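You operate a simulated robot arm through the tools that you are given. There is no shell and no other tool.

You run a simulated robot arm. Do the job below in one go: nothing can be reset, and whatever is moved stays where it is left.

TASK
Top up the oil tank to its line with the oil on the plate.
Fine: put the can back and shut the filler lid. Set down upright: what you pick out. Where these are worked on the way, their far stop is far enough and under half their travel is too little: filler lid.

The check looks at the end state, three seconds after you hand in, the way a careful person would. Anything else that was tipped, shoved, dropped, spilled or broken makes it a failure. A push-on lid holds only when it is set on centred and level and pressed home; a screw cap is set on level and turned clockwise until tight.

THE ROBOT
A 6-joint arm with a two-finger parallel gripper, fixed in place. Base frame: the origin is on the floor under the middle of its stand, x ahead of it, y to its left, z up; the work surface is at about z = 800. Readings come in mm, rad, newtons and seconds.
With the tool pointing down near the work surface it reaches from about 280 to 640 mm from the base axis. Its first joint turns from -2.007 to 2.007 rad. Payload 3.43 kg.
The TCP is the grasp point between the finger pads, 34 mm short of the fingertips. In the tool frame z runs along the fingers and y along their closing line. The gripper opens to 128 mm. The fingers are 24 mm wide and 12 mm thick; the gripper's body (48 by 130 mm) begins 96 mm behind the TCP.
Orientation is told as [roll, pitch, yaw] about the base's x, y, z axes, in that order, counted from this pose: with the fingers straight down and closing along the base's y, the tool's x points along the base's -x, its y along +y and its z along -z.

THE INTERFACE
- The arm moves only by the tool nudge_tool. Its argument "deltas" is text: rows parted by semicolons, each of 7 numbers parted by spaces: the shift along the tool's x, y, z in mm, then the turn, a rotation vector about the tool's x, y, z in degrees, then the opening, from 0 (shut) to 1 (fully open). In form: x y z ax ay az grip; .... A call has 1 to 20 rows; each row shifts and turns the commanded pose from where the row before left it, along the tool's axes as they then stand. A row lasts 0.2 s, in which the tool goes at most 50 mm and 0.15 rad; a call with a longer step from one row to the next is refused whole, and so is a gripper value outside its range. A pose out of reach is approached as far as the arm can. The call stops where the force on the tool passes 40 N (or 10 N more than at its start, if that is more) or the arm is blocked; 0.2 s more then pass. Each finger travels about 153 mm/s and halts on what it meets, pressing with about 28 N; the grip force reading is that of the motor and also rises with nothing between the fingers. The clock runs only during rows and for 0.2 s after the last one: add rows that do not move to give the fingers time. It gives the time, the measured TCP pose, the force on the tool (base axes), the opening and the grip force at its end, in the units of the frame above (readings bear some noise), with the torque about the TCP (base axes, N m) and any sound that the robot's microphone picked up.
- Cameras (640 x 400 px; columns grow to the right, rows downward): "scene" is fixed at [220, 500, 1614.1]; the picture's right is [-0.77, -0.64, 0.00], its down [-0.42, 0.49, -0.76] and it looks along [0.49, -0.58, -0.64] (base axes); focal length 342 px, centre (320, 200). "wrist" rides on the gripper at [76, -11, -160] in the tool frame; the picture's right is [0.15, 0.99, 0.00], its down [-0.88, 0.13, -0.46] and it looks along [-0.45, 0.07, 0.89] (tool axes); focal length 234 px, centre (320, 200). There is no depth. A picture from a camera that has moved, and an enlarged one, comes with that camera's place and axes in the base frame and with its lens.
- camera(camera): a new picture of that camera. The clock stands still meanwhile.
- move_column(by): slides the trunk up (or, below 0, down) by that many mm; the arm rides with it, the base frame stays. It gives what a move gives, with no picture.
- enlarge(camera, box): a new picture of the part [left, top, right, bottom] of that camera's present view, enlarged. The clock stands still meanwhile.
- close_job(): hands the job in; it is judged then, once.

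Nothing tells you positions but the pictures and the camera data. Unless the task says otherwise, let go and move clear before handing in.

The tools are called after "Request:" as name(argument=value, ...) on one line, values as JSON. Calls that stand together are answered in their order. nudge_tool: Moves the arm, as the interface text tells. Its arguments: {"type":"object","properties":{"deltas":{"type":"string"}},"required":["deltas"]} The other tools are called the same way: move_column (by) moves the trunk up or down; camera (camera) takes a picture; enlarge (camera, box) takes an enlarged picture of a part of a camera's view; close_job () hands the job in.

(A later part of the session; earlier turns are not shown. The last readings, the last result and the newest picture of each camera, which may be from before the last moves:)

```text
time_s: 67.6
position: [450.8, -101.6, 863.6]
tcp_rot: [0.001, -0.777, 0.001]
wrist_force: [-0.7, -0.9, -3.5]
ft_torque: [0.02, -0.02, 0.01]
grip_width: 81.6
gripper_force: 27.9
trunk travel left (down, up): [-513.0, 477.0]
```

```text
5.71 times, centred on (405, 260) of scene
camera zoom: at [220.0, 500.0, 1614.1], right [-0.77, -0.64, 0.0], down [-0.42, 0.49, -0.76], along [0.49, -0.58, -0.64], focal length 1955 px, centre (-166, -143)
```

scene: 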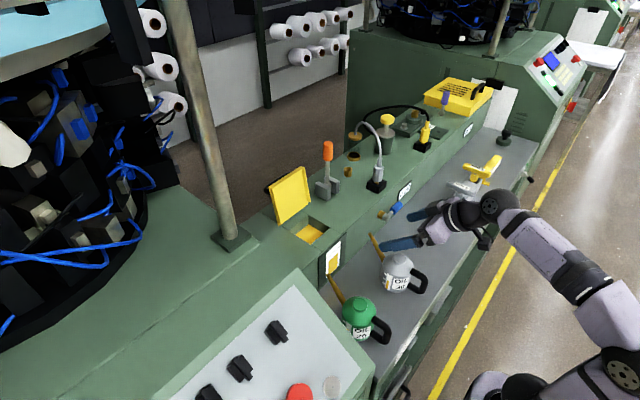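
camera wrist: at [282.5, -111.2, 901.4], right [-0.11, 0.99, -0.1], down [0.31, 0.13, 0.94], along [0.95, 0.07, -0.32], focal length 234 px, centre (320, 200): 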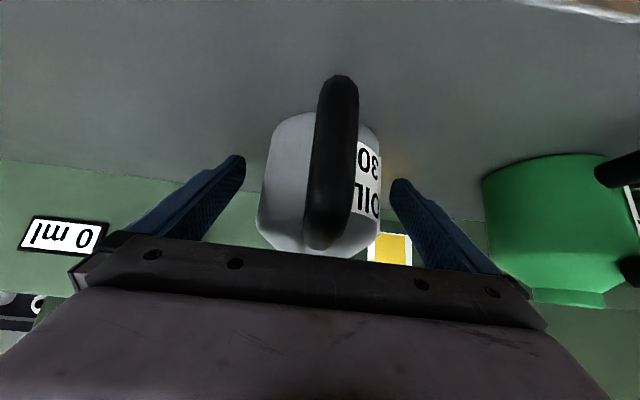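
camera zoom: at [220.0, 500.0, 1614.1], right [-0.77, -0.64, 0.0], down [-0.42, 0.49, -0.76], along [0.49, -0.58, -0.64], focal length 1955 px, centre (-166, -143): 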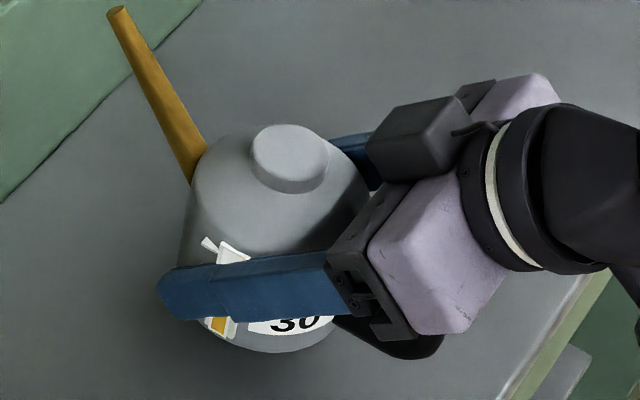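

The can is still firmly held. I lower it near the bench with the arm again to test a longer trunk move (30 mm) safely.

Request:
nudge_tool(deltas="2.9 0 2.9 0 0 0 0.5; 2.9 0 2.9 0 0 0 0.5; 2.9 0 2.9 0 0 0 0.5; 2.9 0 2.9 0 0 0 0.5; 0 0 0 0 0 0 0.5")

Request:
move_column(by=30)

Request:
enlarge(camera="scene", box=[375, 215, 435, 285])

```text
time_s: 68.8
position: [452.0, -100.6, 846.4]
tcp_rot: [0.001, -0.777, 0.0]
wrist_force: [-0.3, -0.7, -2.8]
ft_torque: [0.01, -0.02, 0.01]
grip_width: 81.7
gripper_force: 27.6
trunk travel left (down, up): [-513.0, 477.0]
```

```text
time_s: 69.6
position: [451.5, -100.6, 876.7]
tcp_rot: [0.001, -0.777, 0.001]
wrist_force: [0.3, -0.3, -3.7]
ft_torque: [-0.01, 0.03, 0.0]
grip_width: 81.3
gripper_force: 27.8
trunk travel left (down, up): [-543.0, 447.0]
```

```text
5.71 times, centred on (405, 250) of scene
camera zoom: at [220.0, 500.0, 1614.1], right [-0.77, -0.64, 0.0], down [-0.42, 0.49, -0.76], along [0.49, -0.58, -0.64], focal length 1955 px, centre (-166, -86)
```

zoom: 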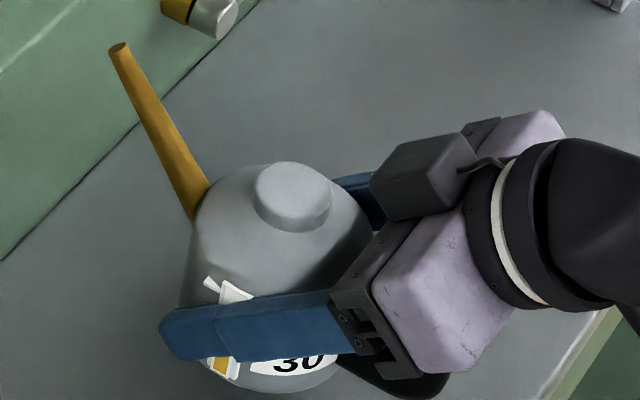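

The longer trunk move also holds. I raise the trunk further in two steps, lifting the can well clear.

Request:
move_column(by=80)

Request:
move_column(by=77)

Request:
camera(camera="scene")

```text
time_s: 70.8
position: [451.9, -100.1, 957.6]
tcp_rot: [0.001, -0.778, 0.0]
wrist_force: [-0.2, 0.2, -4.1]
ft_torque: [-0.02, -0.04, 0.0]
grip_width: 81.8
gripper_force: 28.2
trunk travel left (down, up): [-623.0, 367.0]
```

```text
time_s: 71.9
position: [451.7, -100.5, 1032.7]
tcp_rot: [0.002, -0.778, -0.001]
wrist_force: [1.1, 0.5, -3.5]
ft_torque: [0.0, -0.04, 0.01]
grip_width: 81.7
gripper_force: 27.7
trunk travel left (down, up): [-700.0, 290.0]
```

```text
taken
```

scene: 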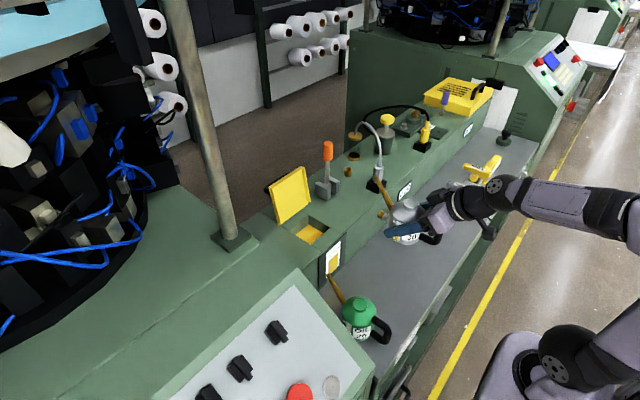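

The can hangs upright at z≈1033. I carry it level over to in front of the opening, at about (525, 10, 1060).

Request:
nudge_tool(deltas="-4 6 1.8 0 0 0 0.5; -7.4 11.5 3.3 0 0 0 0.5; -7.4 11.5 3.3 0 0 0 0.5; -7.4 11.5 3.3 0 0 0 0.5; -7.4 11.5 3.3 0 0 0 0.5; -7.4 11.5 3.3 0 0 0 0.5; -7.4 11.5 3.3 0 0 0 0.5; -7.4 11.5 3.3 0 0 0 0.5; -7.4 11.5 3.3 0 0 0 0.5; -7.4 11.5 3.3 0 0 0 0.5; 0 0 0 0 0 0 0.5")

Request:
camera(camera="scene")

Request:
camera(camera="wrist")

```text
time_s: 74.3
position: [524.1, 10.6, 1060.9]
tcp_rot: [0.002, -0.779, 0.001]
wrist_force: [-0.3, 0.0, -3.7]
ft_torque: [-0.01, -0.01, 0.02]
grip_width: 81.6
gripper_force: 28.0
trunk travel left (down, up): [-700.0, 290.0]
```

```text
taken
```

scene: 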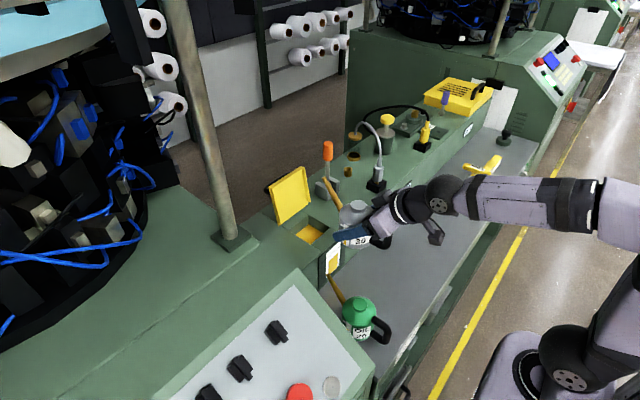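

```text
taken
camera wrist: at [358.6, -1.5, 1121.4], right [-0.11, 0.99, -0.1], down [0.31, 0.13, 0.94], along [0.95, 0.07, -0.32], focal length 234 px, centre (320, 200)
```

wrist: 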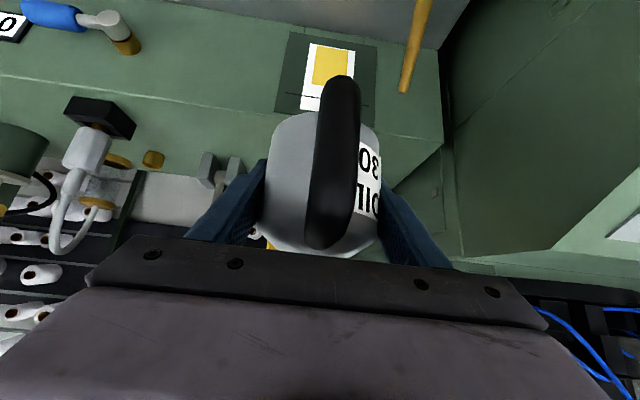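

The can is level in front of the opening. I raise the trunk 60 mm to have room for the tilting posture.

Request:
move_column(by=60)

Request:
enlarge(camera="scene", box=[280, 170, 400, 290])

```text
time_s: 75.3
position: [524.9, 9.4, 1120.8]
tcp_rot: [0.001, -0.78, 0.001]
wrist_force: [-0.1, -0.4, -4.0]
ft_torque: [0.01, 0.0, 0.02]
grip_width: 81.4
gripper_force: 28.1
trunk travel left (down, up): [-760.0, 230.0]
```

```text
3.33 times, centred on (340, 230) of scene
camera zoom: at [220.0, 500.0, 1614.1], right [-0.77, -0.64, 0.0], down [-0.42, 0.49, -0.76], along [0.49, -0.58, -0.64], focal length 1140 px, centre (253, 100)
```

zoom: 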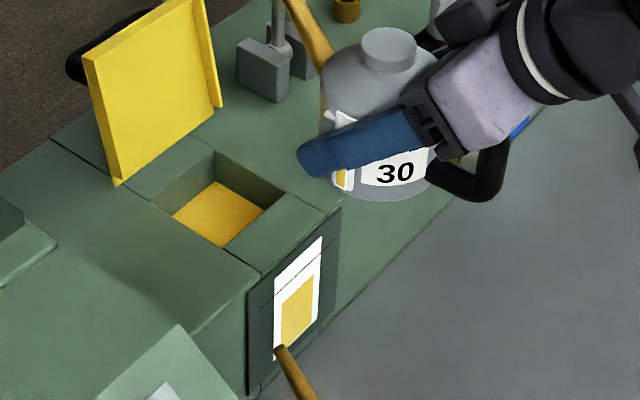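

The sight glass is well visible from the scene camera. I now lower and tilt the can to about 28° (no flow expected yet) and check the spout tip against the opening.

Request:
nudge_tool(deltas="10.06 0 10.16 0 3.5 0 0.5; 9.42 0 10.76 0 3.5 0 0.5; 8.74 0 11.31 0 3.5 0 0.5; 8.04 0 11.83 0 3.5 0 0.5; 7.3 0 12.3 0 3.5 0 0.5; 6.54 0 12.72 0 3.5 0 0.5; 5.75 0 13.09 0 3.5 0 0.5; 4.94 0 13.42 0 3.5 0 0.5; 0 0 0 0 0 0 0.5")

Request:
enlarge(camera="scene", box=[280, 170, 400, 290])

Request:
camera(camera="wrist")

```text
time_s: 77.3
position: [523.2, 10.3, 1005.0]
tcp_rot: [0.0, -0.288, 0.001]
wrist_force: [-0.6, 0.3, -3.1]
ft_torque: [-0.01, 0.02, -0.01]
grip_width: 81.6
gripper_force: 28.0
trunk travel left (down, up): [-760.0, 230.0]
```

```text
3.33 times, centred on (340, 230) of scene
camera zoom: at [220.0, 500.0, 1614.1], right [-0.77, -0.64, 0.0], down [-0.42, 0.49, -0.76], along [0.49, -0.58, -0.64], focal length 1140 px, centre (253, 100)
```

zoom: 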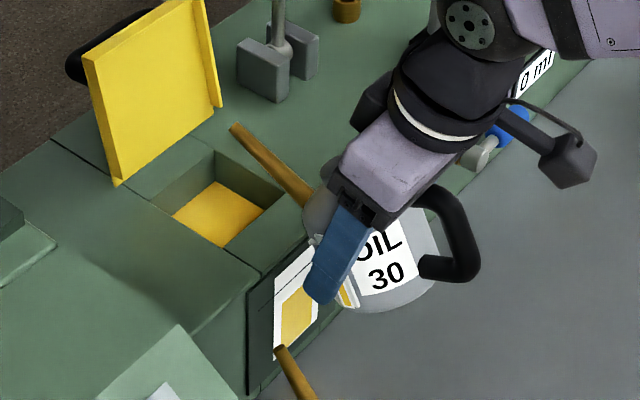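

```text
taken
camera wrist: at [406.3, -1.3, 1137.4], right [-0.14, 0.99, -0.04], down [0.71, 0.13, 0.69], along [0.69, 0.07, -0.72], focal length 234 px, centre (320, 200)
```

wrist: 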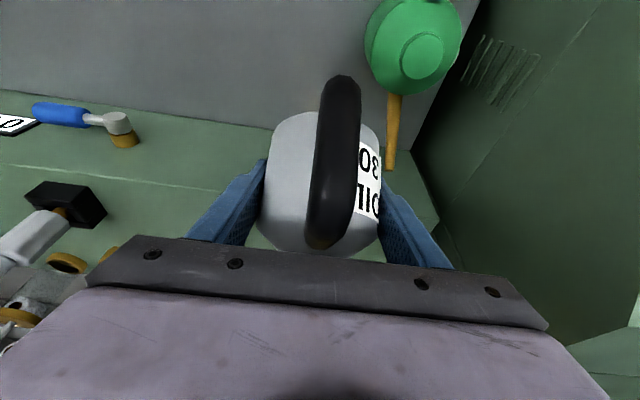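

The spout tip is about (648, 12, 1037), right over the opening. I lower a bit and tilt to 36°.

Request:
nudge_tool(deltas="2.7 0 10.7 0 2.6 0 0.5; 2.4 0 10.8 0 2.6 0 0.5; 2 0 10.9 0 2.6 0 0.5; 0 0 0 0 0 0 0.5")

Request:
enlarge(camera="scene", box=[280, 170, 400, 290])

```text
time_s: 78.3
position: [524.8, 10.1, 972.2]
tcp_rot: [0.001, -0.154, 0.001]
wrist_force: [0.6, -0.7, -3.1]
ft_torque: [-0.03, 0.01, -0.01]
grip_width: 81.7
gripper_force: 28.6
trunk travel left (down, up): [-760.0, 230.0]
```

```text
3.33 times, centred on (340, 230) of scene
camera zoom: at [220.0, 500.0, 1614.1], right [-0.77, -0.64, 0.0], down [-0.42, 0.49, -0.76], along [0.49, -0.58, -0.64], focal length 1140 px, centre (253, 100)
```

zoom: 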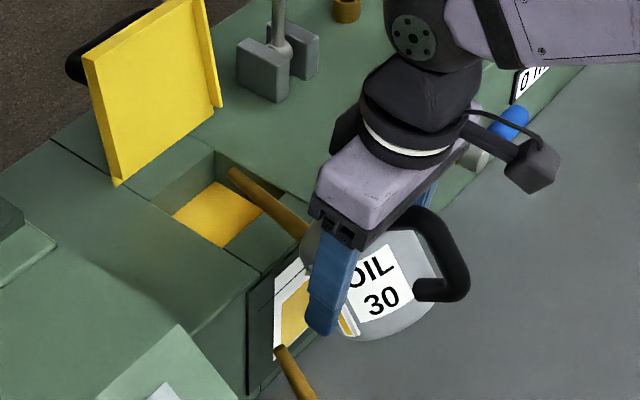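

The tip is over the middle of the opening about 30 mm above its rim. I check how much of the sight glass I can see from here.

Request:
enlarge(camera="scene", box=[300, 230, 350, 285])

```text
7.27 times, centred on (325, 258) of scene
camera zoom: at [220.0, 500.0, 1614.1], right [-0.77, -0.64, 0.0], down [-0.42, 0.49, -0.76], along [0.49, -0.58, -0.64], focal length 2488 px, centre (284, -218)
```

zoom: 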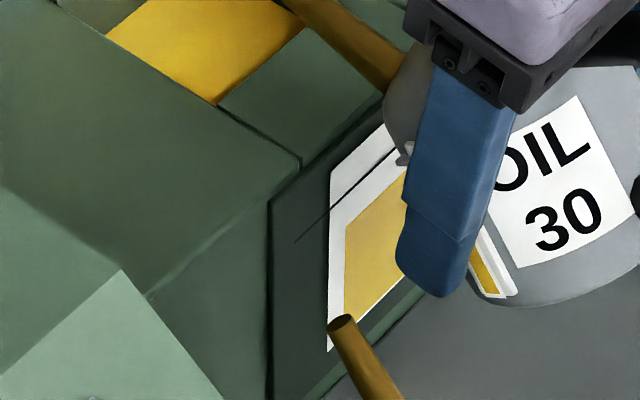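

The left edge of the glass shows both the oil level and the line, so I can watch it while pouring. I tilt on to 40°, keeping the spout tip in place.

Request:
nudge_tool(deltas="0 0 -4.7 0 2.1 0 0.5; 0 0 -4.7 0 2.1 0 0.5; 0 0 0 0 0 0 0.5")

Request:
enlarge(camera="scene", box=[300, 200, 370, 285])

```text
time_s: 79.1
position: [523.3, 9.8, 981.5]
tcp_rot: [0.0, -0.079, 0.001]
wrist_force: [-0.8, 0.7, -3.1]
ft_torque: [-0.01, 0.01, 0.01]
grip_width: 81.5
gripper_force: 28.0
trunk travel left (down, up): [-760.0, 230.0]
```

```text
4.71 times, centred on (335, 242) of scene
camera zoom: at [220.0, 500.0, 1614.1], right [-0.77, -0.64, 0.0], down [-0.42, 0.49, -0.76], along [0.49, -0.58, -0.64], focal length 1610 px, centre (249, 0)
```

zoom: 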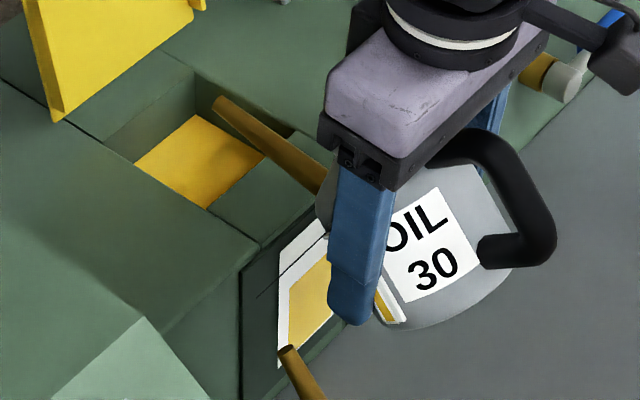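

No flow yet at 40°. I tilt in smaller steps.

Request:
nudge_tool(deltas="0 0 -3.4 0 1.5 0 0.5; 0 0 -3.4 0 1.5 0 0.5; 0 0 0 0 0 0 0.5")

Request:
enlarge(camera="scene", box=[300, 200, 370, 285])

```text
time_s: 79.9
position: [523.7, 8.7, 989.9]
tcp_rot: [0.0, -0.027, 0.002]
wrist_force: [0.5, -0.6, -3.9]
ft_torque: [-0.01, 0.01, 0.0]
grip_width: 81.5
gripper_force: 27.8
trunk travel left (down, up): [-760.0, 230.0]
```

```text
4.71 times, centred on (335, 242) of scene
camera zoom: at [220.0, 500.0, 1614.1], right [-0.77, -0.64, 0.0], down [-0.42, 0.49, -0.76], along [0.49, -0.58, -0.64], focal length 1610 px, centre (249, 0)
```

zoom: 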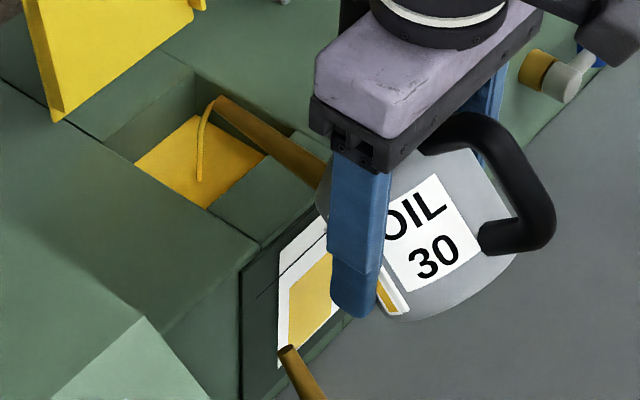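

Oil is flowing from the spout into the opening. I hold still briefly and watch the level.

Request:
nudge_tool(deltas="0 0 0 0 0 0 0.5; 0 0 0 0 0 0 0.5; 0 0 0 0 0 0 0.5")

Request:
enlarge(camera="scene", box=[300, 200, 370, 285])

Request:
enlarge(camera="scene", box=[310, 240, 345, 280])

```text
time_s: 80.7
position: [523.4, 10.3, 988.6]
tcp_rot: [0.0, -0.027, 0.001]
wrist_force: [0.6, -0.2, -3.8]
ft_torque: [0.0, -0.01, 0.0]
grip_width: 81.4
gripper_force: 28.5
trunk travel left (down, up): [-760.0, 230.0]
```

```text
4.71 times, centred on (335, 242) of scene
camera zoom: at [220.0, 500.0, 1614.1], right [-0.77, -0.64, 0.0], down [-0.42, 0.49, -0.76], along [0.49, -0.58, -0.64], focal length 1610 px, centre (249, 0)
```

zoom: 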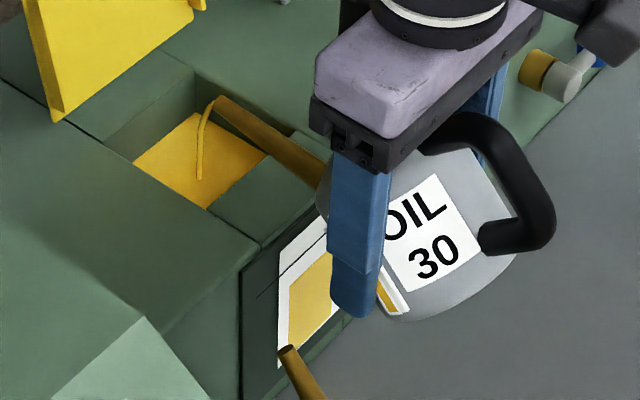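

```text
10.00 times, centred on (328, 260) of scene
camera zoom: at [220.0, 500.0, 1614.1], right [-0.77, -0.64, 0.0], down [-0.42, 0.49, -0.76], along [0.49, -0.58, -0.64], focal length 3421 px, centre (245, -400)
```

zoom: 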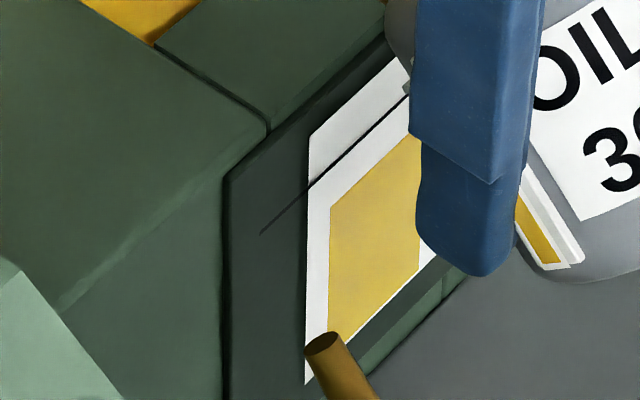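

The level is rising gently (about a sixth of the gap so far). I hold for two more seconds.

Request:
nudge_tool(deltas="0 0 0 0 0 0 0.5; 0 0 0 0 0 0 0.5; 0 0 0 0 0 0 0.5; 0 0 0 0 0 0 0.5; 0 0 0 0 0 0 0.5; 0 0 0 0 0 0 0.5; 0 0 0 0 0 0 0.5; 0 0 0 0 0 0 0.5")

Request:
enlarge(camera="scene", box=[310, 240, 345, 280])

Request:
enlarge(camera="scene", box=[300, 200, 370, 285])

```text
time_s: 82.5
position: [523.2, 10.9, 988.4]
tcp_rot: [-0.001, -0.027, 0.002]
wrist_force: [-0.3, -0.3, -3.0]
ft_torque: [0.03, 0.0, 0.0]
grip_width: 81.5
gripper_force: 28.1
trunk travel left (down, up): [-760.0, 230.0]
```

```text
10.00 times, centred on (328, 260) of scene
camera zoom: at [220.0, 500.0, 1614.1], right [-0.77, -0.64, 0.0], down [-0.42, 0.49, -0.76], along [0.49, -0.58, -0.64], focal length 3421 px, centre (245, -400)
```

zoom: 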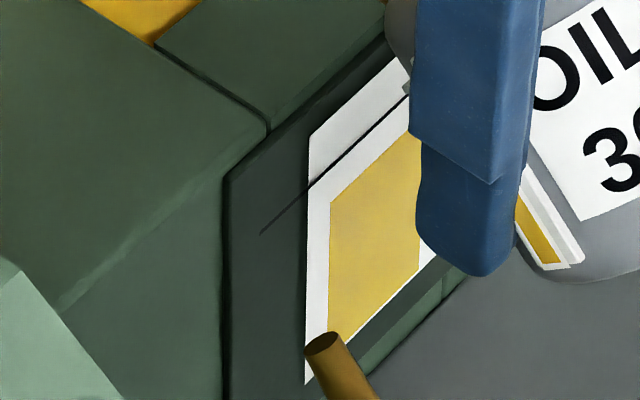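

```text
4.71 times, centred on (335, 242) of scene
camera zoom: at [220.0, 500.0, 1614.1], right [-0.77, -0.64, 0.0], down [-0.42, 0.49, -0.76], along [0.49, -0.58, -0.64], focal length 1610 px, centre (249, 0)
```

zoom: 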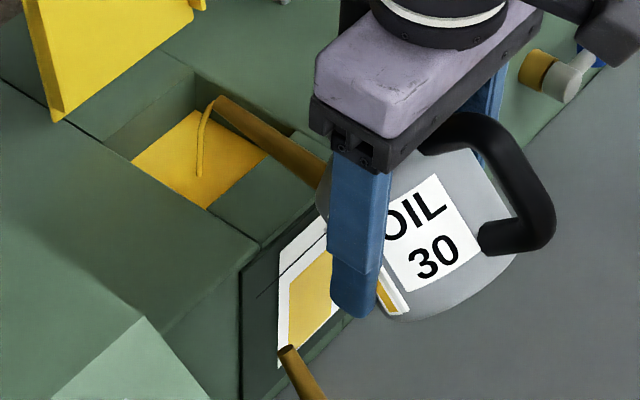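

The flow is slow, the level crept up slightly. I tilt 2° more.

Request:
nudge_tool(deltas="0 0 -2.3 0 1 0 0.5; 0 0 -2.3 0 1 0 0.5; 0 0 0 0 0 0 0.5; 0 0 0 0 0 0 0.5; 0 0 0 0 0 0 0.5; 0 0 0 0 0 0 0.5; 0 0 0 0 0 0 0.5")

Request:
enlarge(camera="scene", box=[310, 240, 345, 280])

Request:
enlarge(camera="scene", box=[300, 200, 370, 285])

```text
time_s: 84.1
position: [523.4, 10.0, 993.9]
tcp_rot: [0.0, 0.006, 0.003]
wrist_force: [-0.3, 0.9, -3.6]
ft_torque: [0.02, 0.02, 0.0]
grip_width: 81.5
gripper_force: 27.9
trunk travel left (down, up): [-760.0, 230.0]
```

```text
10.00 times, centred on (328, 260) of scene
camera zoom: at [220.0, 500.0, 1614.1], right [-0.77, -0.64, 0.0], down [-0.42, 0.49, -0.76], along [0.49, -0.58, -0.64], focal length 3421 px, centre (245, -400)
```

zoom: 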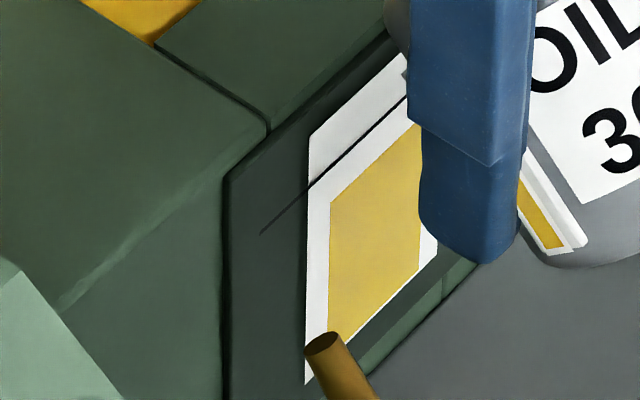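

```text
4.71 times, centred on (335, 242) of scene
camera zoom: at [220.0, 500.0, 1614.1], right [-0.77, -0.64, 0.0], down [-0.42, 0.49, -0.76], along [0.49, -0.58, -0.64], focal length 1610 px, centre (249, 0)
```

zoom: 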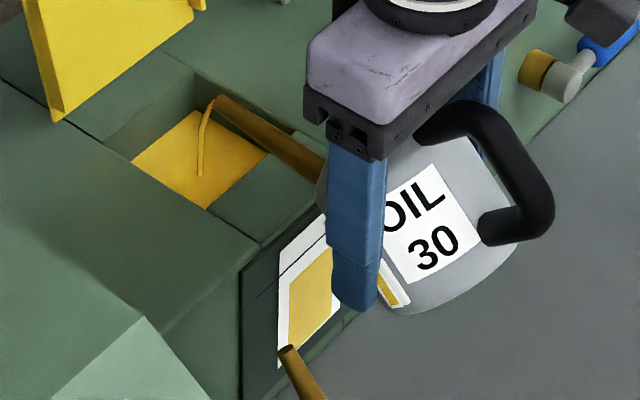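

Still slow. I tilt 3° further and hold.

Request:
nudge_tool(deltas="0 0 -3.4 0 1.5 0 0.5; 0 0 -3.4 0 1.5 0 0.5; 0 0 0 0 0 0 0.5; 0 0 0 0 0 0 0.5; 0 0 0 0 0 0 0.5")

Request:
enlarge(camera="scene", box=[310, 240, 345, 280])

Request:
enlarge(camera="scene", box=[300, 200, 370, 285])

```text
time_s: 85.3
position: [523.1, 9.8, 1001.8]
tcp_rot: [-0.001, 0.059, 0.002]
wrist_force: [0.4, -0.3, -3.2]
ft_torque: [-0.01, 0.03, -0.03]
grip_width: 81.6
gripper_force: 27.6
trunk travel left (down, up): [-760.0, 230.0]
```

```text
10.00 times, centred on (328, 260) of scene
camera zoom: at [220.0, 500.0, 1614.1], right [-0.77, -0.64, 0.0], down [-0.42, 0.49, -0.76], along [0.49, -0.58, -0.64], focal length 3421 px, centre (245, -400)
```

zoom: 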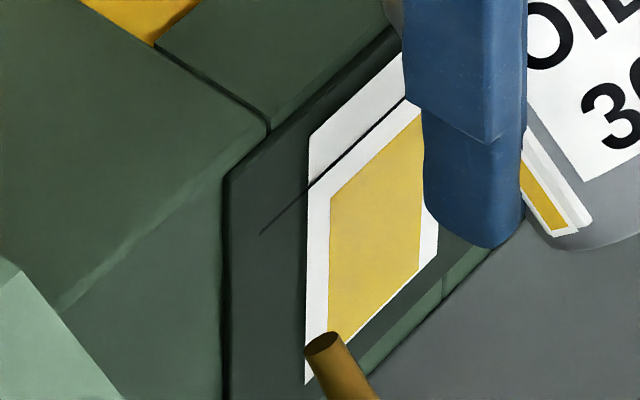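

```text
4.71 times, centred on (335, 242) of scene
camera zoom: at [220.0, 500.0, 1614.1], right [-0.77, -0.64, 0.0], down [-0.42, 0.49, -0.76], along [0.49, -0.58, -0.64], focal length 1610 px, centre (249, 0)
```

zoom: 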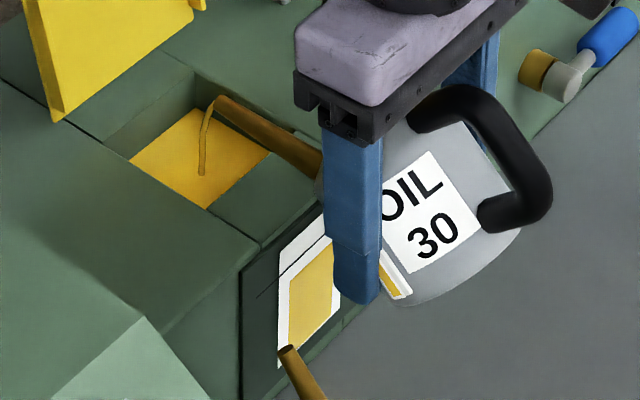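

The level climbs visibly now. I hold another second.

Request:
nudge_tool(deltas="0 0 0 0 0 0 0.5; 0 0 0 0 0 0 0.5; 0 0 0 0 0 0 0.5; 0 0 0 0 0 0 0.5; 0 0 0 0 0 0 0.5")

Request:
enlarge(camera="scene", box=[310, 240, 345, 280])

```text
time_s: 86.5
position: [523.0, 10.4, 1000.3]
tcp_rot: [0.002, 0.058, 0.002]
wrist_force: [0.1, 0.3, -2.8]
ft_torque: [-0.03, 0.03, 0.01]
grip_width: 81.9
gripper_force: 28.3
trunk travel left (down, up): [-760.0, 230.0]
```

```text
10.00 times, centred on (328, 260) of scene
camera zoom: at [220.0, 500.0, 1614.1], right [-0.77, -0.64, 0.0], down [-0.42, 0.49, -0.76], along [0.49, -0.58, -0.64], focal length 3421 px, centre (245, -400)
```

zoom: 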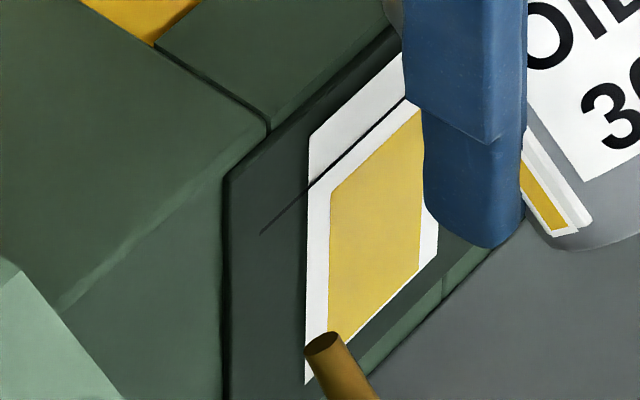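

About 18 pixels of this view remain to the line. I tilt 2° more and hold a second.

Request:
nudge_tool(deltas="0 0 -2.3 0 1 0 0.5; 0 0 -2.3 0 1 0 0.5; 0 0 0 0 0 0 0.5; 0 0 0 0 0 0 0.5; 0 0 0 0 0 0 0.5")

Request:
enlarge(camera="scene", box=[310, 240, 345, 280])

Request:
enlarge(camera="scene", box=[300, 200, 370, 285])

```text
time_s: 87.7
position: [524.0, 8.7, 1004.4]
tcp_rot: [0.0, 0.092, 0.0]
wrist_force: [0.4, -0.2, -3.5]
ft_torque: [0.01, 0.03, -0.01]
grip_width: 81.4
gripper_force: 27.8
trunk travel left (down, up): [-760.0, 230.0]
```

```text
10.00 times, centred on (328, 260) of scene
camera zoom: at [220.0, 500.0, 1614.1], right [-0.77, -0.64, 0.0], down [-0.42, 0.49, -0.76], along [0.49, -0.58, -0.64], focal length 3421 px, centre (245, -400)
```

zoom: 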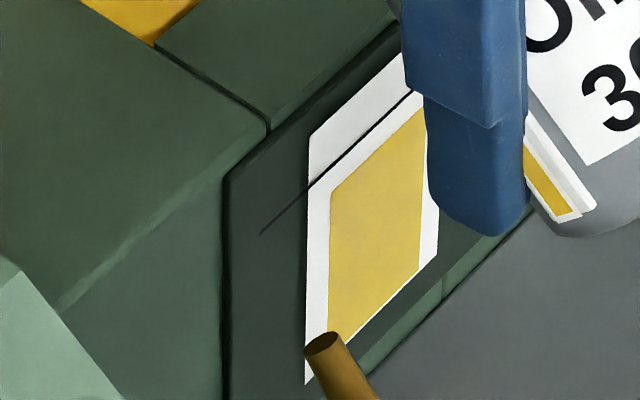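

```text
4.71 times, centred on (335, 242) of scene
camera zoom: at [220.0, 500.0, 1614.1], right [-0.77, -0.64, 0.0], down [-0.42, 0.49, -0.76], along [0.49, -0.58, -0.64], focal length 1610 px, centre (249, 0)
```

zoom: 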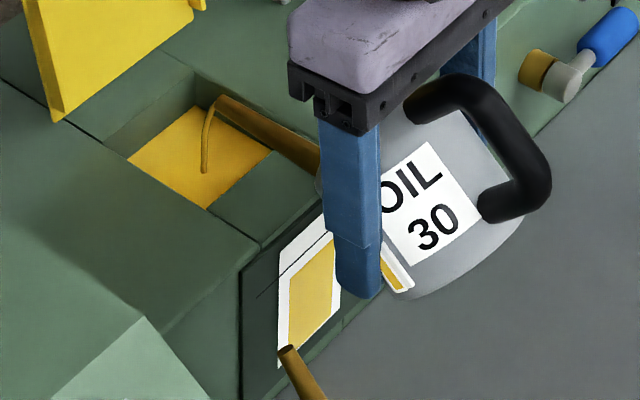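

I zoom in harder on the level and line to measure the remaining gap.

Request:
enlarge(camera="scene", box=[316, 248, 340, 266])

```text
16.00 times, centred on (328, 257) of scene
camera zoom: at [220.0, 500.0, 1614.1], right [-0.77, -0.64, 0.0], down [-0.42, 0.49, -0.76], along [0.49, -0.58, -0.64], focal length 5473 px, centre (192, -712)
```

zoom: 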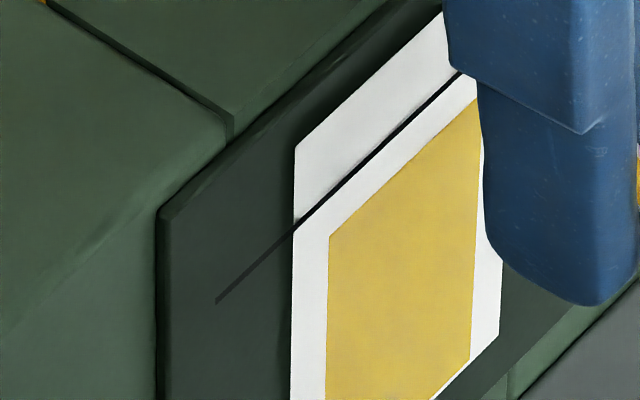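

The remaining gap is about 41 px here versus about 66 at the start. I tilt 2° more and hold about two seconds.

Request:
nudge_tool(deltas="0 0 -2.3 0 1 0 0.5; 0 0 -2.3 0 1 0 0.5; 0 0 0 0 0 0 0.5; 0 0 0 0 0 0 0.5; 0 0 0 0 0 0 0.5; 0 0 0 0 0 0 0.5; 0 0 0 0 0 0 0.5")

Request:
enlarge(camera="scene", box=[316, 248, 340, 266])

Request:
enlarge(camera="scene", box=[300, 200, 370, 285])

```text
time_s: 89.3
position: [524.0, 9.8, 1009.4]
tcp_rot: [0.0, 0.129, 0.002]
wrist_force: [-1.5, -0.3, -2.9]
ft_torque: [0.01, 0.02, -0.02]
grip_width: 81.5
gripper_force: 28.1
trunk travel left (down, up): [-760.0, 230.0]
```

```text
16.00 times, centred on (328, 257) of scene
camera zoom: at [220.0, 500.0, 1614.1], right [-0.77, -0.64, 0.0], down [-0.42, 0.49, -0.76], along [0.49, -0.58, -0.64], focal length 5473 px, centre (192, -712)
```

zoom: 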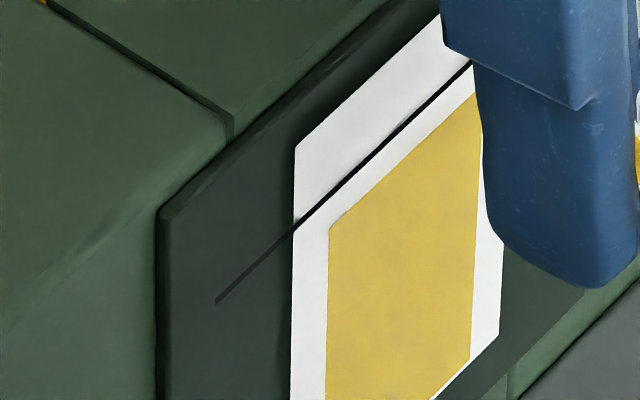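

```text
4.71 times, centred on (335, 242) of scene
camera zoom: at [220.0, 500.0, 1614.1], right [-0.77, -0.64, 0.0], down [-0.42, 0.49, -0.76], along [0.49, -0.58, -0.64], focal length 1610 px, centre (249, 0)
```

zoom: 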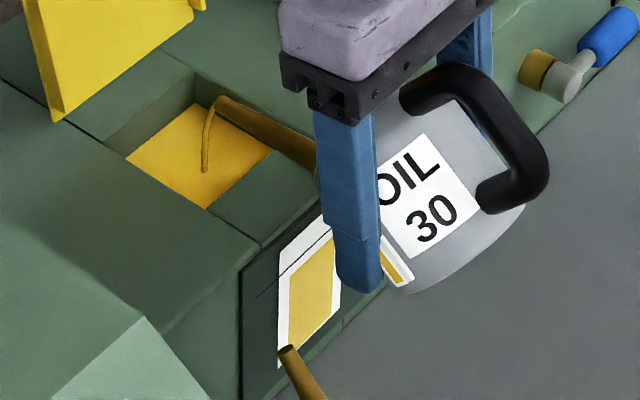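

Progressing. I tilt 2° more and hold again.

Request:
nudge_tool(deltas="0 0 -2.3 0 1 0 0.5; 0 0 -2.3 0 1 0 0.5; 0 0 0 0 0 0 0.5; 0 0 0 0 0 0 0.5; 0 0 0 0 0 0 0.5; 0 0 0 0 0 0 0.5; 0 0 0 0 0 0 0.5")

Request:
enlarge(camera="scene", box=[316, 248, 340, 266])

Request:
enlarge(camera="scene", box=[300, 200, 370, 285])

```text
time_s: 90.9
position: [525.3, 10.4, 1014.8]
tcp_rot: [0.0, 0.164, 0.003]
wrist_force: [0.3, 0.0, -3.2]
ft_torque: [0.01, 0.03, 0.0]
grip_width: 81.5
gripper_force: 27.5
trunk travel left (down, up): [-760.0, 230.0]
```

```text
16.00 times, centred on (328, 257) of scene
camera zoom: at [220.0, 500.0, 1614.1], right [-0.77, -0.64, 0.0], down [-0.42, 0.49, -0.76], along [0.49, -0.58, -0.64], focal length 5473 px, centre (192, -712)
```

zoom: 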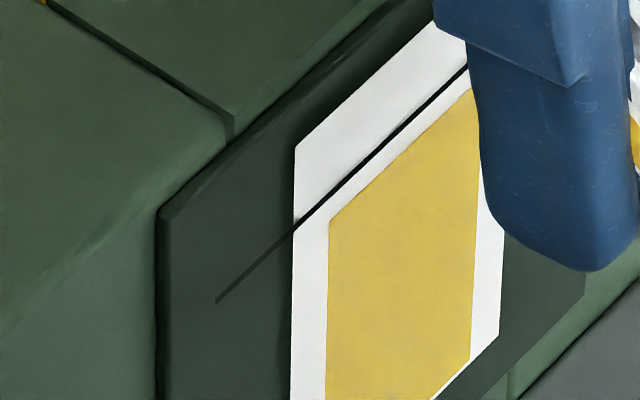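

```text
4.71 times, centred on (335, 242) of scene
camera zoom: at [220.0, 500.0, 1614.1], right [-0.77, -0.64, 0.0], down [-0.42, 0.49, -0.76], along [0.49, -0.58, -0.64], focal length 1610 px, centre (249, 0)
```

zoom: 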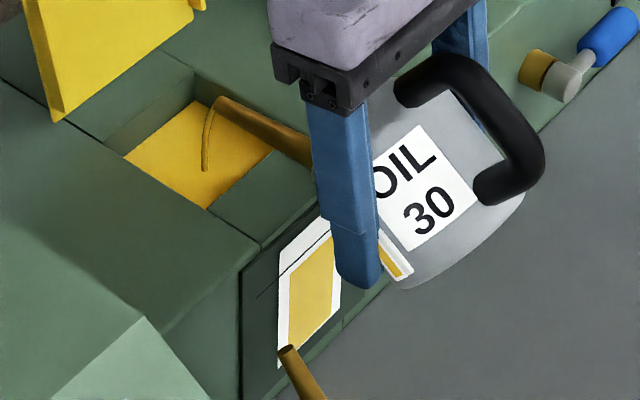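

The gap is about 24 px now. Another 2° and hold.

Request:
nudge_tool(deltas="0 0 -2.3 0 1 0 0.5; 0 0 -2.3 0 1 0 0.5; 0 0 0 0 0 0 0.5; 0 0 0 0 0 0 0.5; 0 0 0 0 0 0 0.5; 0 0 0 0 0 0 0.5")

Request:
enlarge(camera="scene", box=[316, 248, 340, 266])

Request:
enlarge(camera="scene", box=[300, 200, 370, 285])

```text
time_s: 92.3
position: [525.3, 9.9, 1017.8]
tcp_rot: [0.0, 0.198, 0.002]
wrist_force: [0.1, 0.4, -2.9]
ft_torque: [0.0, 0.02, -0.01]
grip_width: 81.9
gripper_force: 27.7
trunk travel left (down, up): [-760.0, 230.0]
```

```text
16.00 times, centred on (328, 257) of scene
camera zoom: at [220.0, 500.0, 1614.1], right [-0.77, -0.64, 0.0], down [-0.42, 0.49, -0.76], along [0.49, -0.58, -0.64], focal length 5473 px, centre (192, -712)
```

zoom: 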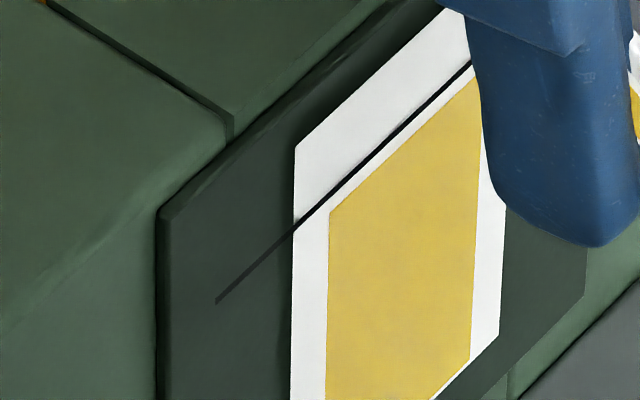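

```text
4.71 times, centred on (335, 242) of scene
camera zoom: at [220.0, 500.0, 1614.1], right [-0.77, -0.64, 0.0], down [-0.42, 0.49, -0.76], along [0.49, -0.58, -0.64], focal length 1610 px, centre (249, 0)
```

zoom: 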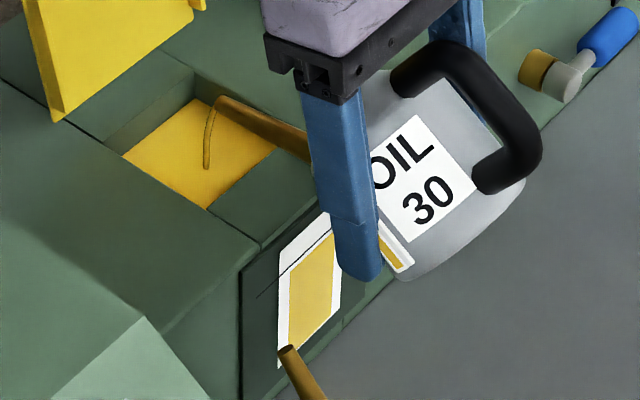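

About 16 px remain. I tilt 1° and hold for a second.

Request:
nudge_tool(deltas="0 0 -2.3 0 1 0 0.5; 0 0 0 0 0 0 0.5; 0 0 0 0 0 0 0.5; 0 0 0 0 0 0 0.5; 0 0 0 0 0 0 0.5")

Request:
enlarge(camera="scene", box=[316, 248, 340, 266])

Request:
enlarge(camera="scene", box=[300, 200, 370, 285])

```text
time_s: 93.5
position: [524.9, 9.7, 1021.6]
tcp_rot: [0.0, 0.217, 0.002]
wrist_force: [-0.4, -0.2, -3.1]
ft_torque: [0.01, 0.01, 0.02]
grip_width: 81.5
gripper_force: 27.8
trunk travel left (down, up): [-760.0, 230.0]
```

```text
16.00 times, centred on (328, 257) of scene
camera zoom: at [220.0, 500.0, 1614.1], right [-0.77, -0.64, 0.0], down [-0.42, 0.49, -0.76], along [0.49, -0.58, -0.64], focal length 5473 px, centre (192, -712)
```

zoom: 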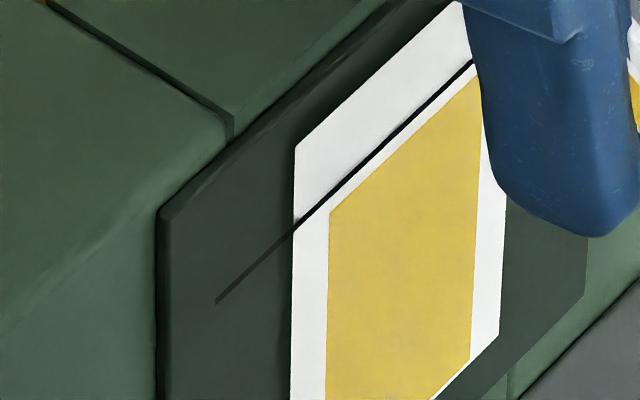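

```text
4.71 times, centred on (335, 242) of scene
camera zoom: at [220.0, 500.0, 1614.1], right [-0.77, -0.64, 0.0], down [-0.42, 0.49, -0.76], along [0.49, -0.58, -0.64], focal length 1610 px, centre (249, 0)
```

zoom: 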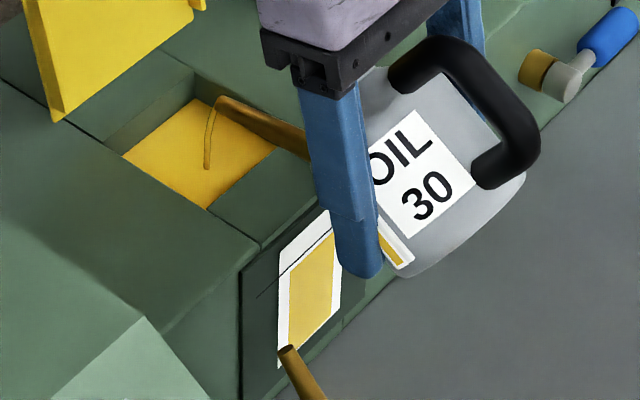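

It hardly changed, so the flow follows the tilt. I tilt 2° more.

Request:
nudge_tool(deltas="0 0 -2.3 0 1 0 0.5; 0 0 -2.3 0 1 0 0.5; 0 0 0 0 0 0 0.5; 0 0 0 0 0 0 0.5; 0 0 0 0 0 0 0.5")

Request:
enlarge(camera="scene", box=[316, 248, 340, 266])

Request:
enlarge(camera="scene", box=[300, 200, 370, 285])

```text
time_s: 94.7
position: [526.4, 10.4, 1025.5]
tcp_rot: [0.0, 0.251, 0.002]
wrist_force: [0.3, -0.2, -3.4]
ft_torque: [0.0, 0.03, 0.03]
grip_width: 81.6
gripper_force: 28.3
trunk travel left (down, up): [-760.0, 230.0]
```

```text
16.00 times, centred on (328, 257) of scene
camera zoom: at [220.0, 500.0, 1614.1], right [-0.77, -0.64, 0.0], down [-0.42, 0.49, -0.76], along [0.49, -0.58, -0.64], focal length 5473 px, centre (192, -712)
```

zoom: 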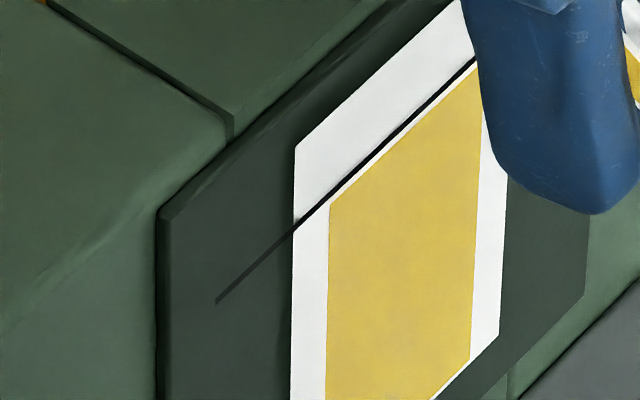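

```text
4.71 times, centred on (335, 242) of scene
camera zoom: at [220.0, 500.0, 1614.1], right [-0.77, -0.64, 0.0], down [-0.42, 0.49, -0.76], along [0.49, -0.58, -0.64], focal length 1610 px, centre (249, 0)
```

zoom: 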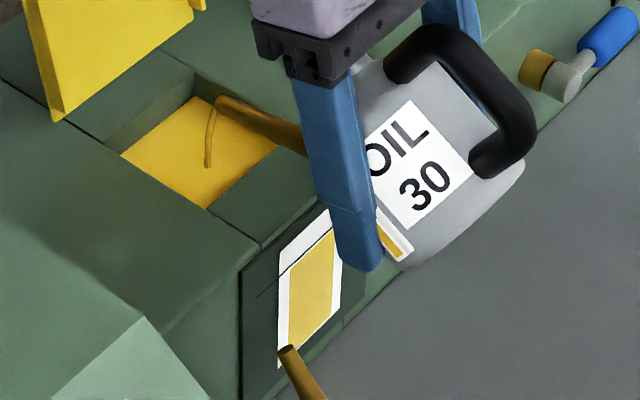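

About 2 mm remain. I hold half a second and check again.

Request:
nudge_tool(deltas="0 0 0 0 0 0 0.5; 0 0 0 0 0 0 0.5; 0 0 0 0 0 0 0.5")

Request:
enlarge(camera="scene", box=[316, 248, 340, 266])

```text
time_s: 95.5
position: [527.3, 10.0, 1026.0]
tcp_rot: [0.0, 0.25, 0.002]
wrist_force: [-0.4, -0.6, -2.7]
ft_torque: [0.0, 0.02, 0.0]
grip_width: 81.7
gripper_force: 27.9
trunk travel left (down, up): [-760.0, 230.0]
```

```text
16.00 times, centred on (328, 257) of scene
camera zoom: at [220.0, 500.0, 1614.1], right [-0.77, -0.64, 0.0], down [-0.42, 0.49, -0.76], along [0.49, -0.58, -0.64], focal length 5473 px, centre (192, -712)
```

zoom: 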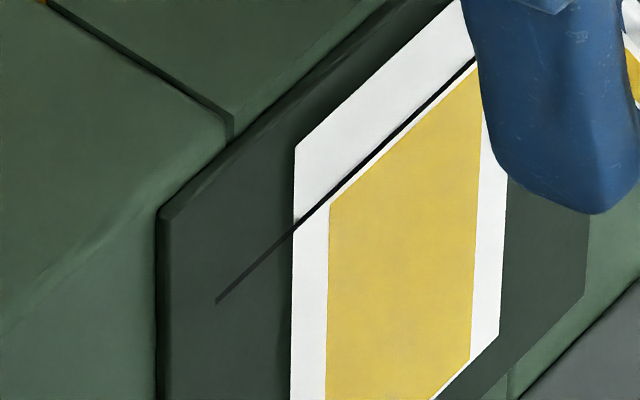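

I zoom in more to judge the last bit.

Request:
enlarge(camera="scene", box=[324, 252, 334, 260])

Request:
enlarge(camera="scene", box=[300, 200, 370, 285])

```text
16.00 times, centred on (329, 256) of scene
camera zoom: at [220.0, 500.0, 1614.1], right [-0.77, -0.64, 0.0], down [-0.42, 0.49, -0.76], along [0.49, -0.58, -0.64], focal length 5473 px, centre (176, -696)
```

zoom: 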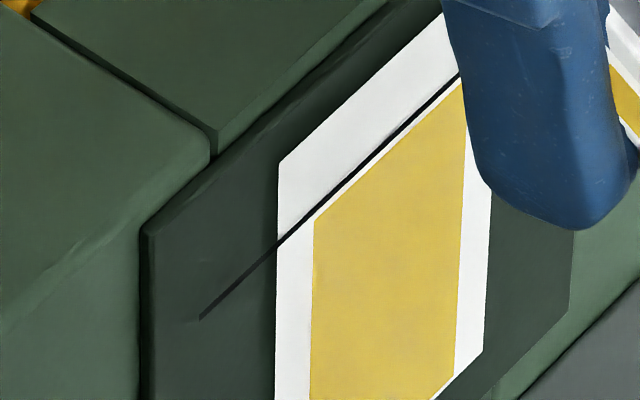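

```text
4.71 times, centred on (335, 242) of scene
camera zoom: at [220.0, 500.0, 1614.1], right [-0.77, -0.64, 0.0], down [-0.42, 0.49, -0.76], along [0.49, -0.58, -0.64], focal length 1610 px, centre (249, 0)
```

zoom: 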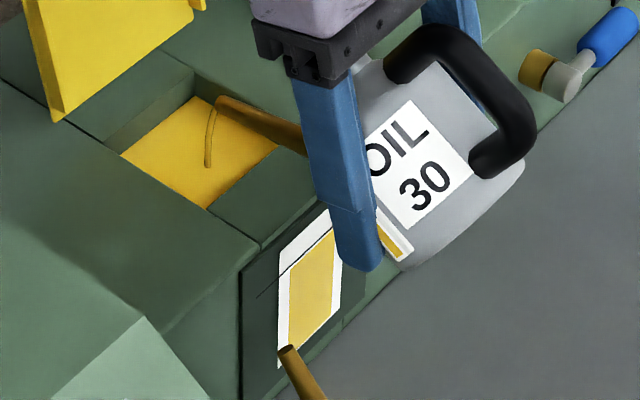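

Still a thin white strip, around 2 mm. I tilt 1° more and hold a little.

Request:
nudge_tool(deltas="0 0 -2.3 0 1 0 0.5; 0 0 0 0 0 0 0.5; 0 0 0 0 0 0 0.5; 0 0 0 0 0 0 0.5")

Request:
enlarge(camera="scene", box=[324, 252, 334, 260])

```text
time_s: 96.5
position: [528.4, 10.4, 1027.3]
tcp_rot: [0.0, 0.269, 0.002]
wrist_force: [0.8, 0.1, -2.6]
ft_torque: [0.0, 0.02, 0.02]
grip_width: 81.8
gripper_force: 28.2
trunk travel left (down, up): [-760.0, 230.0]
```

```text
16.00 times, centred on (329, 256) of scene
camera zoom: at [220.0, 500.0, 1614.1], right [-0.77, -0.64, 0.0], down [-0.42, 0.49, -0.76], along [0.49, -0.58, -0.64], focal length 5473 px, centre (176, -696)
```

zoom: 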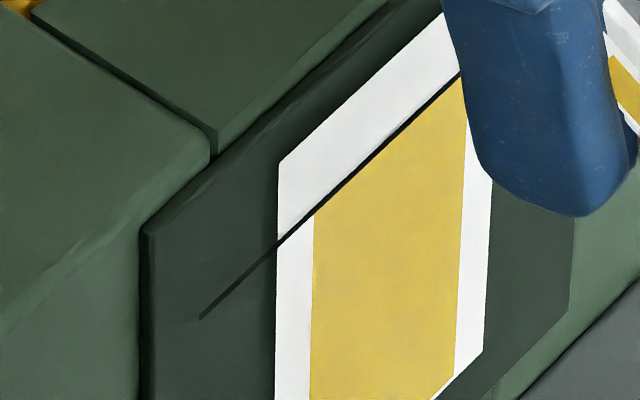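

The oil has just reached the line. I tilt the can back upright over the opening now, raising it as I go.

Request:
nudge_tool(deltas="2.9 0 -10.6 0 -7.5 0 0.5; 1.5 0 -10.9 0 -7.5 0 0.5; 0.1 0 -11 0 -7.5 0 0.5; 0 0 0 0 0 0 0.5; 0 0 0 0 0 0 0.5")

Request:
enlarge(camera="scene", box=[324, 252, 334, 260])

Request:
enlarge(camera="scene", box=[290, 180, 380, 285])

```text
time_s: 97.7
position: [527.9, 10.3, 1062.1]
tcp_rot: [-0.001, -0.124, 0.001]
wrist_force: [-0.1, 1.0, -3.0]
ft_torque: [0.0, 0.02, -0.02]
grip_width: 81.5
gripper_force: 27.8
trunk travel left (down, up): [-760.0, 230.0]
```

```text
16.00 times, centred on (329, 256) of scene
camera zoom: at [220.0, 500.0, 1614.1], right [-0.77, -0.64, 0.0], down [-0.42, 0.49, -0.76], along [0.49, -0.58, -0.64], focal length 5473 px, centre (176, -696)
```

zoom: 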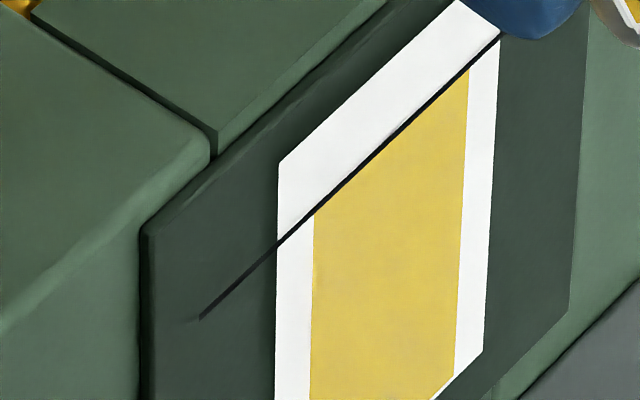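

```text
3.81 times, centred on (335, 232) of scene
camera zoom: at [220.0, 500.0, 1614.1], right [-0.77, -0.64, 0.0], down [-0.42, 0.49, -0.76], along [0.49, -0.58, -0.64], focal length 1303 px, centre (263, 76)
```

zoom: 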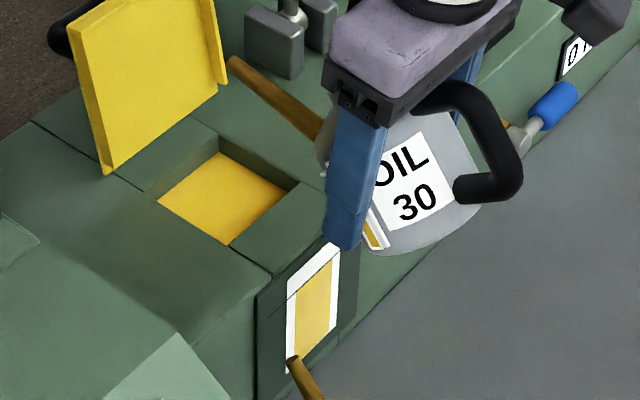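

The stream has stopped and the oil stands right at the line. I bring the can fully upright and raise it.

Request:
nudge_tool(deltas="-1.36 0 -10.9 0 -7.5 0 0.5; -2.8 0 -10.6 0 -7.5 0 0.5; -4.1 0 -10.2 0 -7.5 0 0.5; -5.4 0 -9.6 0 -7.5 0 0.5; -6.6 0 -8.8 0 -7.5 0 0.5; 0 0 0 0 0 0 0.5")

Request:
enlarge(camera="scene", box=[280, 170, 400, 290])

```text
time_s: 99.1
position: [528.5, 9.1, 1114.9]
tcp_rot: [0.004, -0.778, 0.0]
wrist_force: [-1.1, -0.8, -1.8]
ft_torque: [0.01, -0.03, 0.02]
grip_width: 81.6
gripper_force: 28.1
trunk travel left (down, up): [-760.0, 230.0]
```

```text
3.33 times, centred on (340, 230) of scene
camera zoom: at [220.0, 500.0, 1614.1], right [-0.77, -0.64, 0.0], down [-0.42, 0.49, -0.76], along [0.49, -0.58, -0.64], focal length 1140 px, centre (253, 100)
```

zoom: 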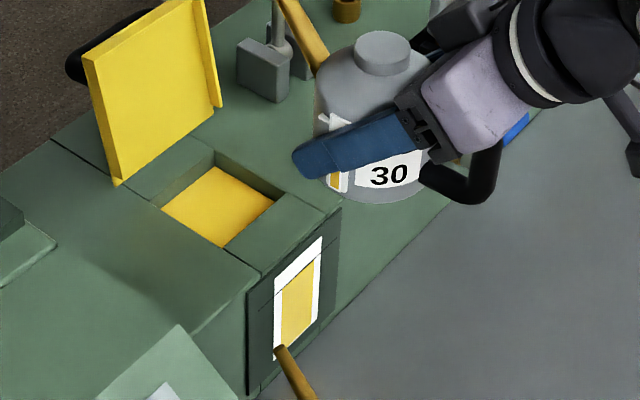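

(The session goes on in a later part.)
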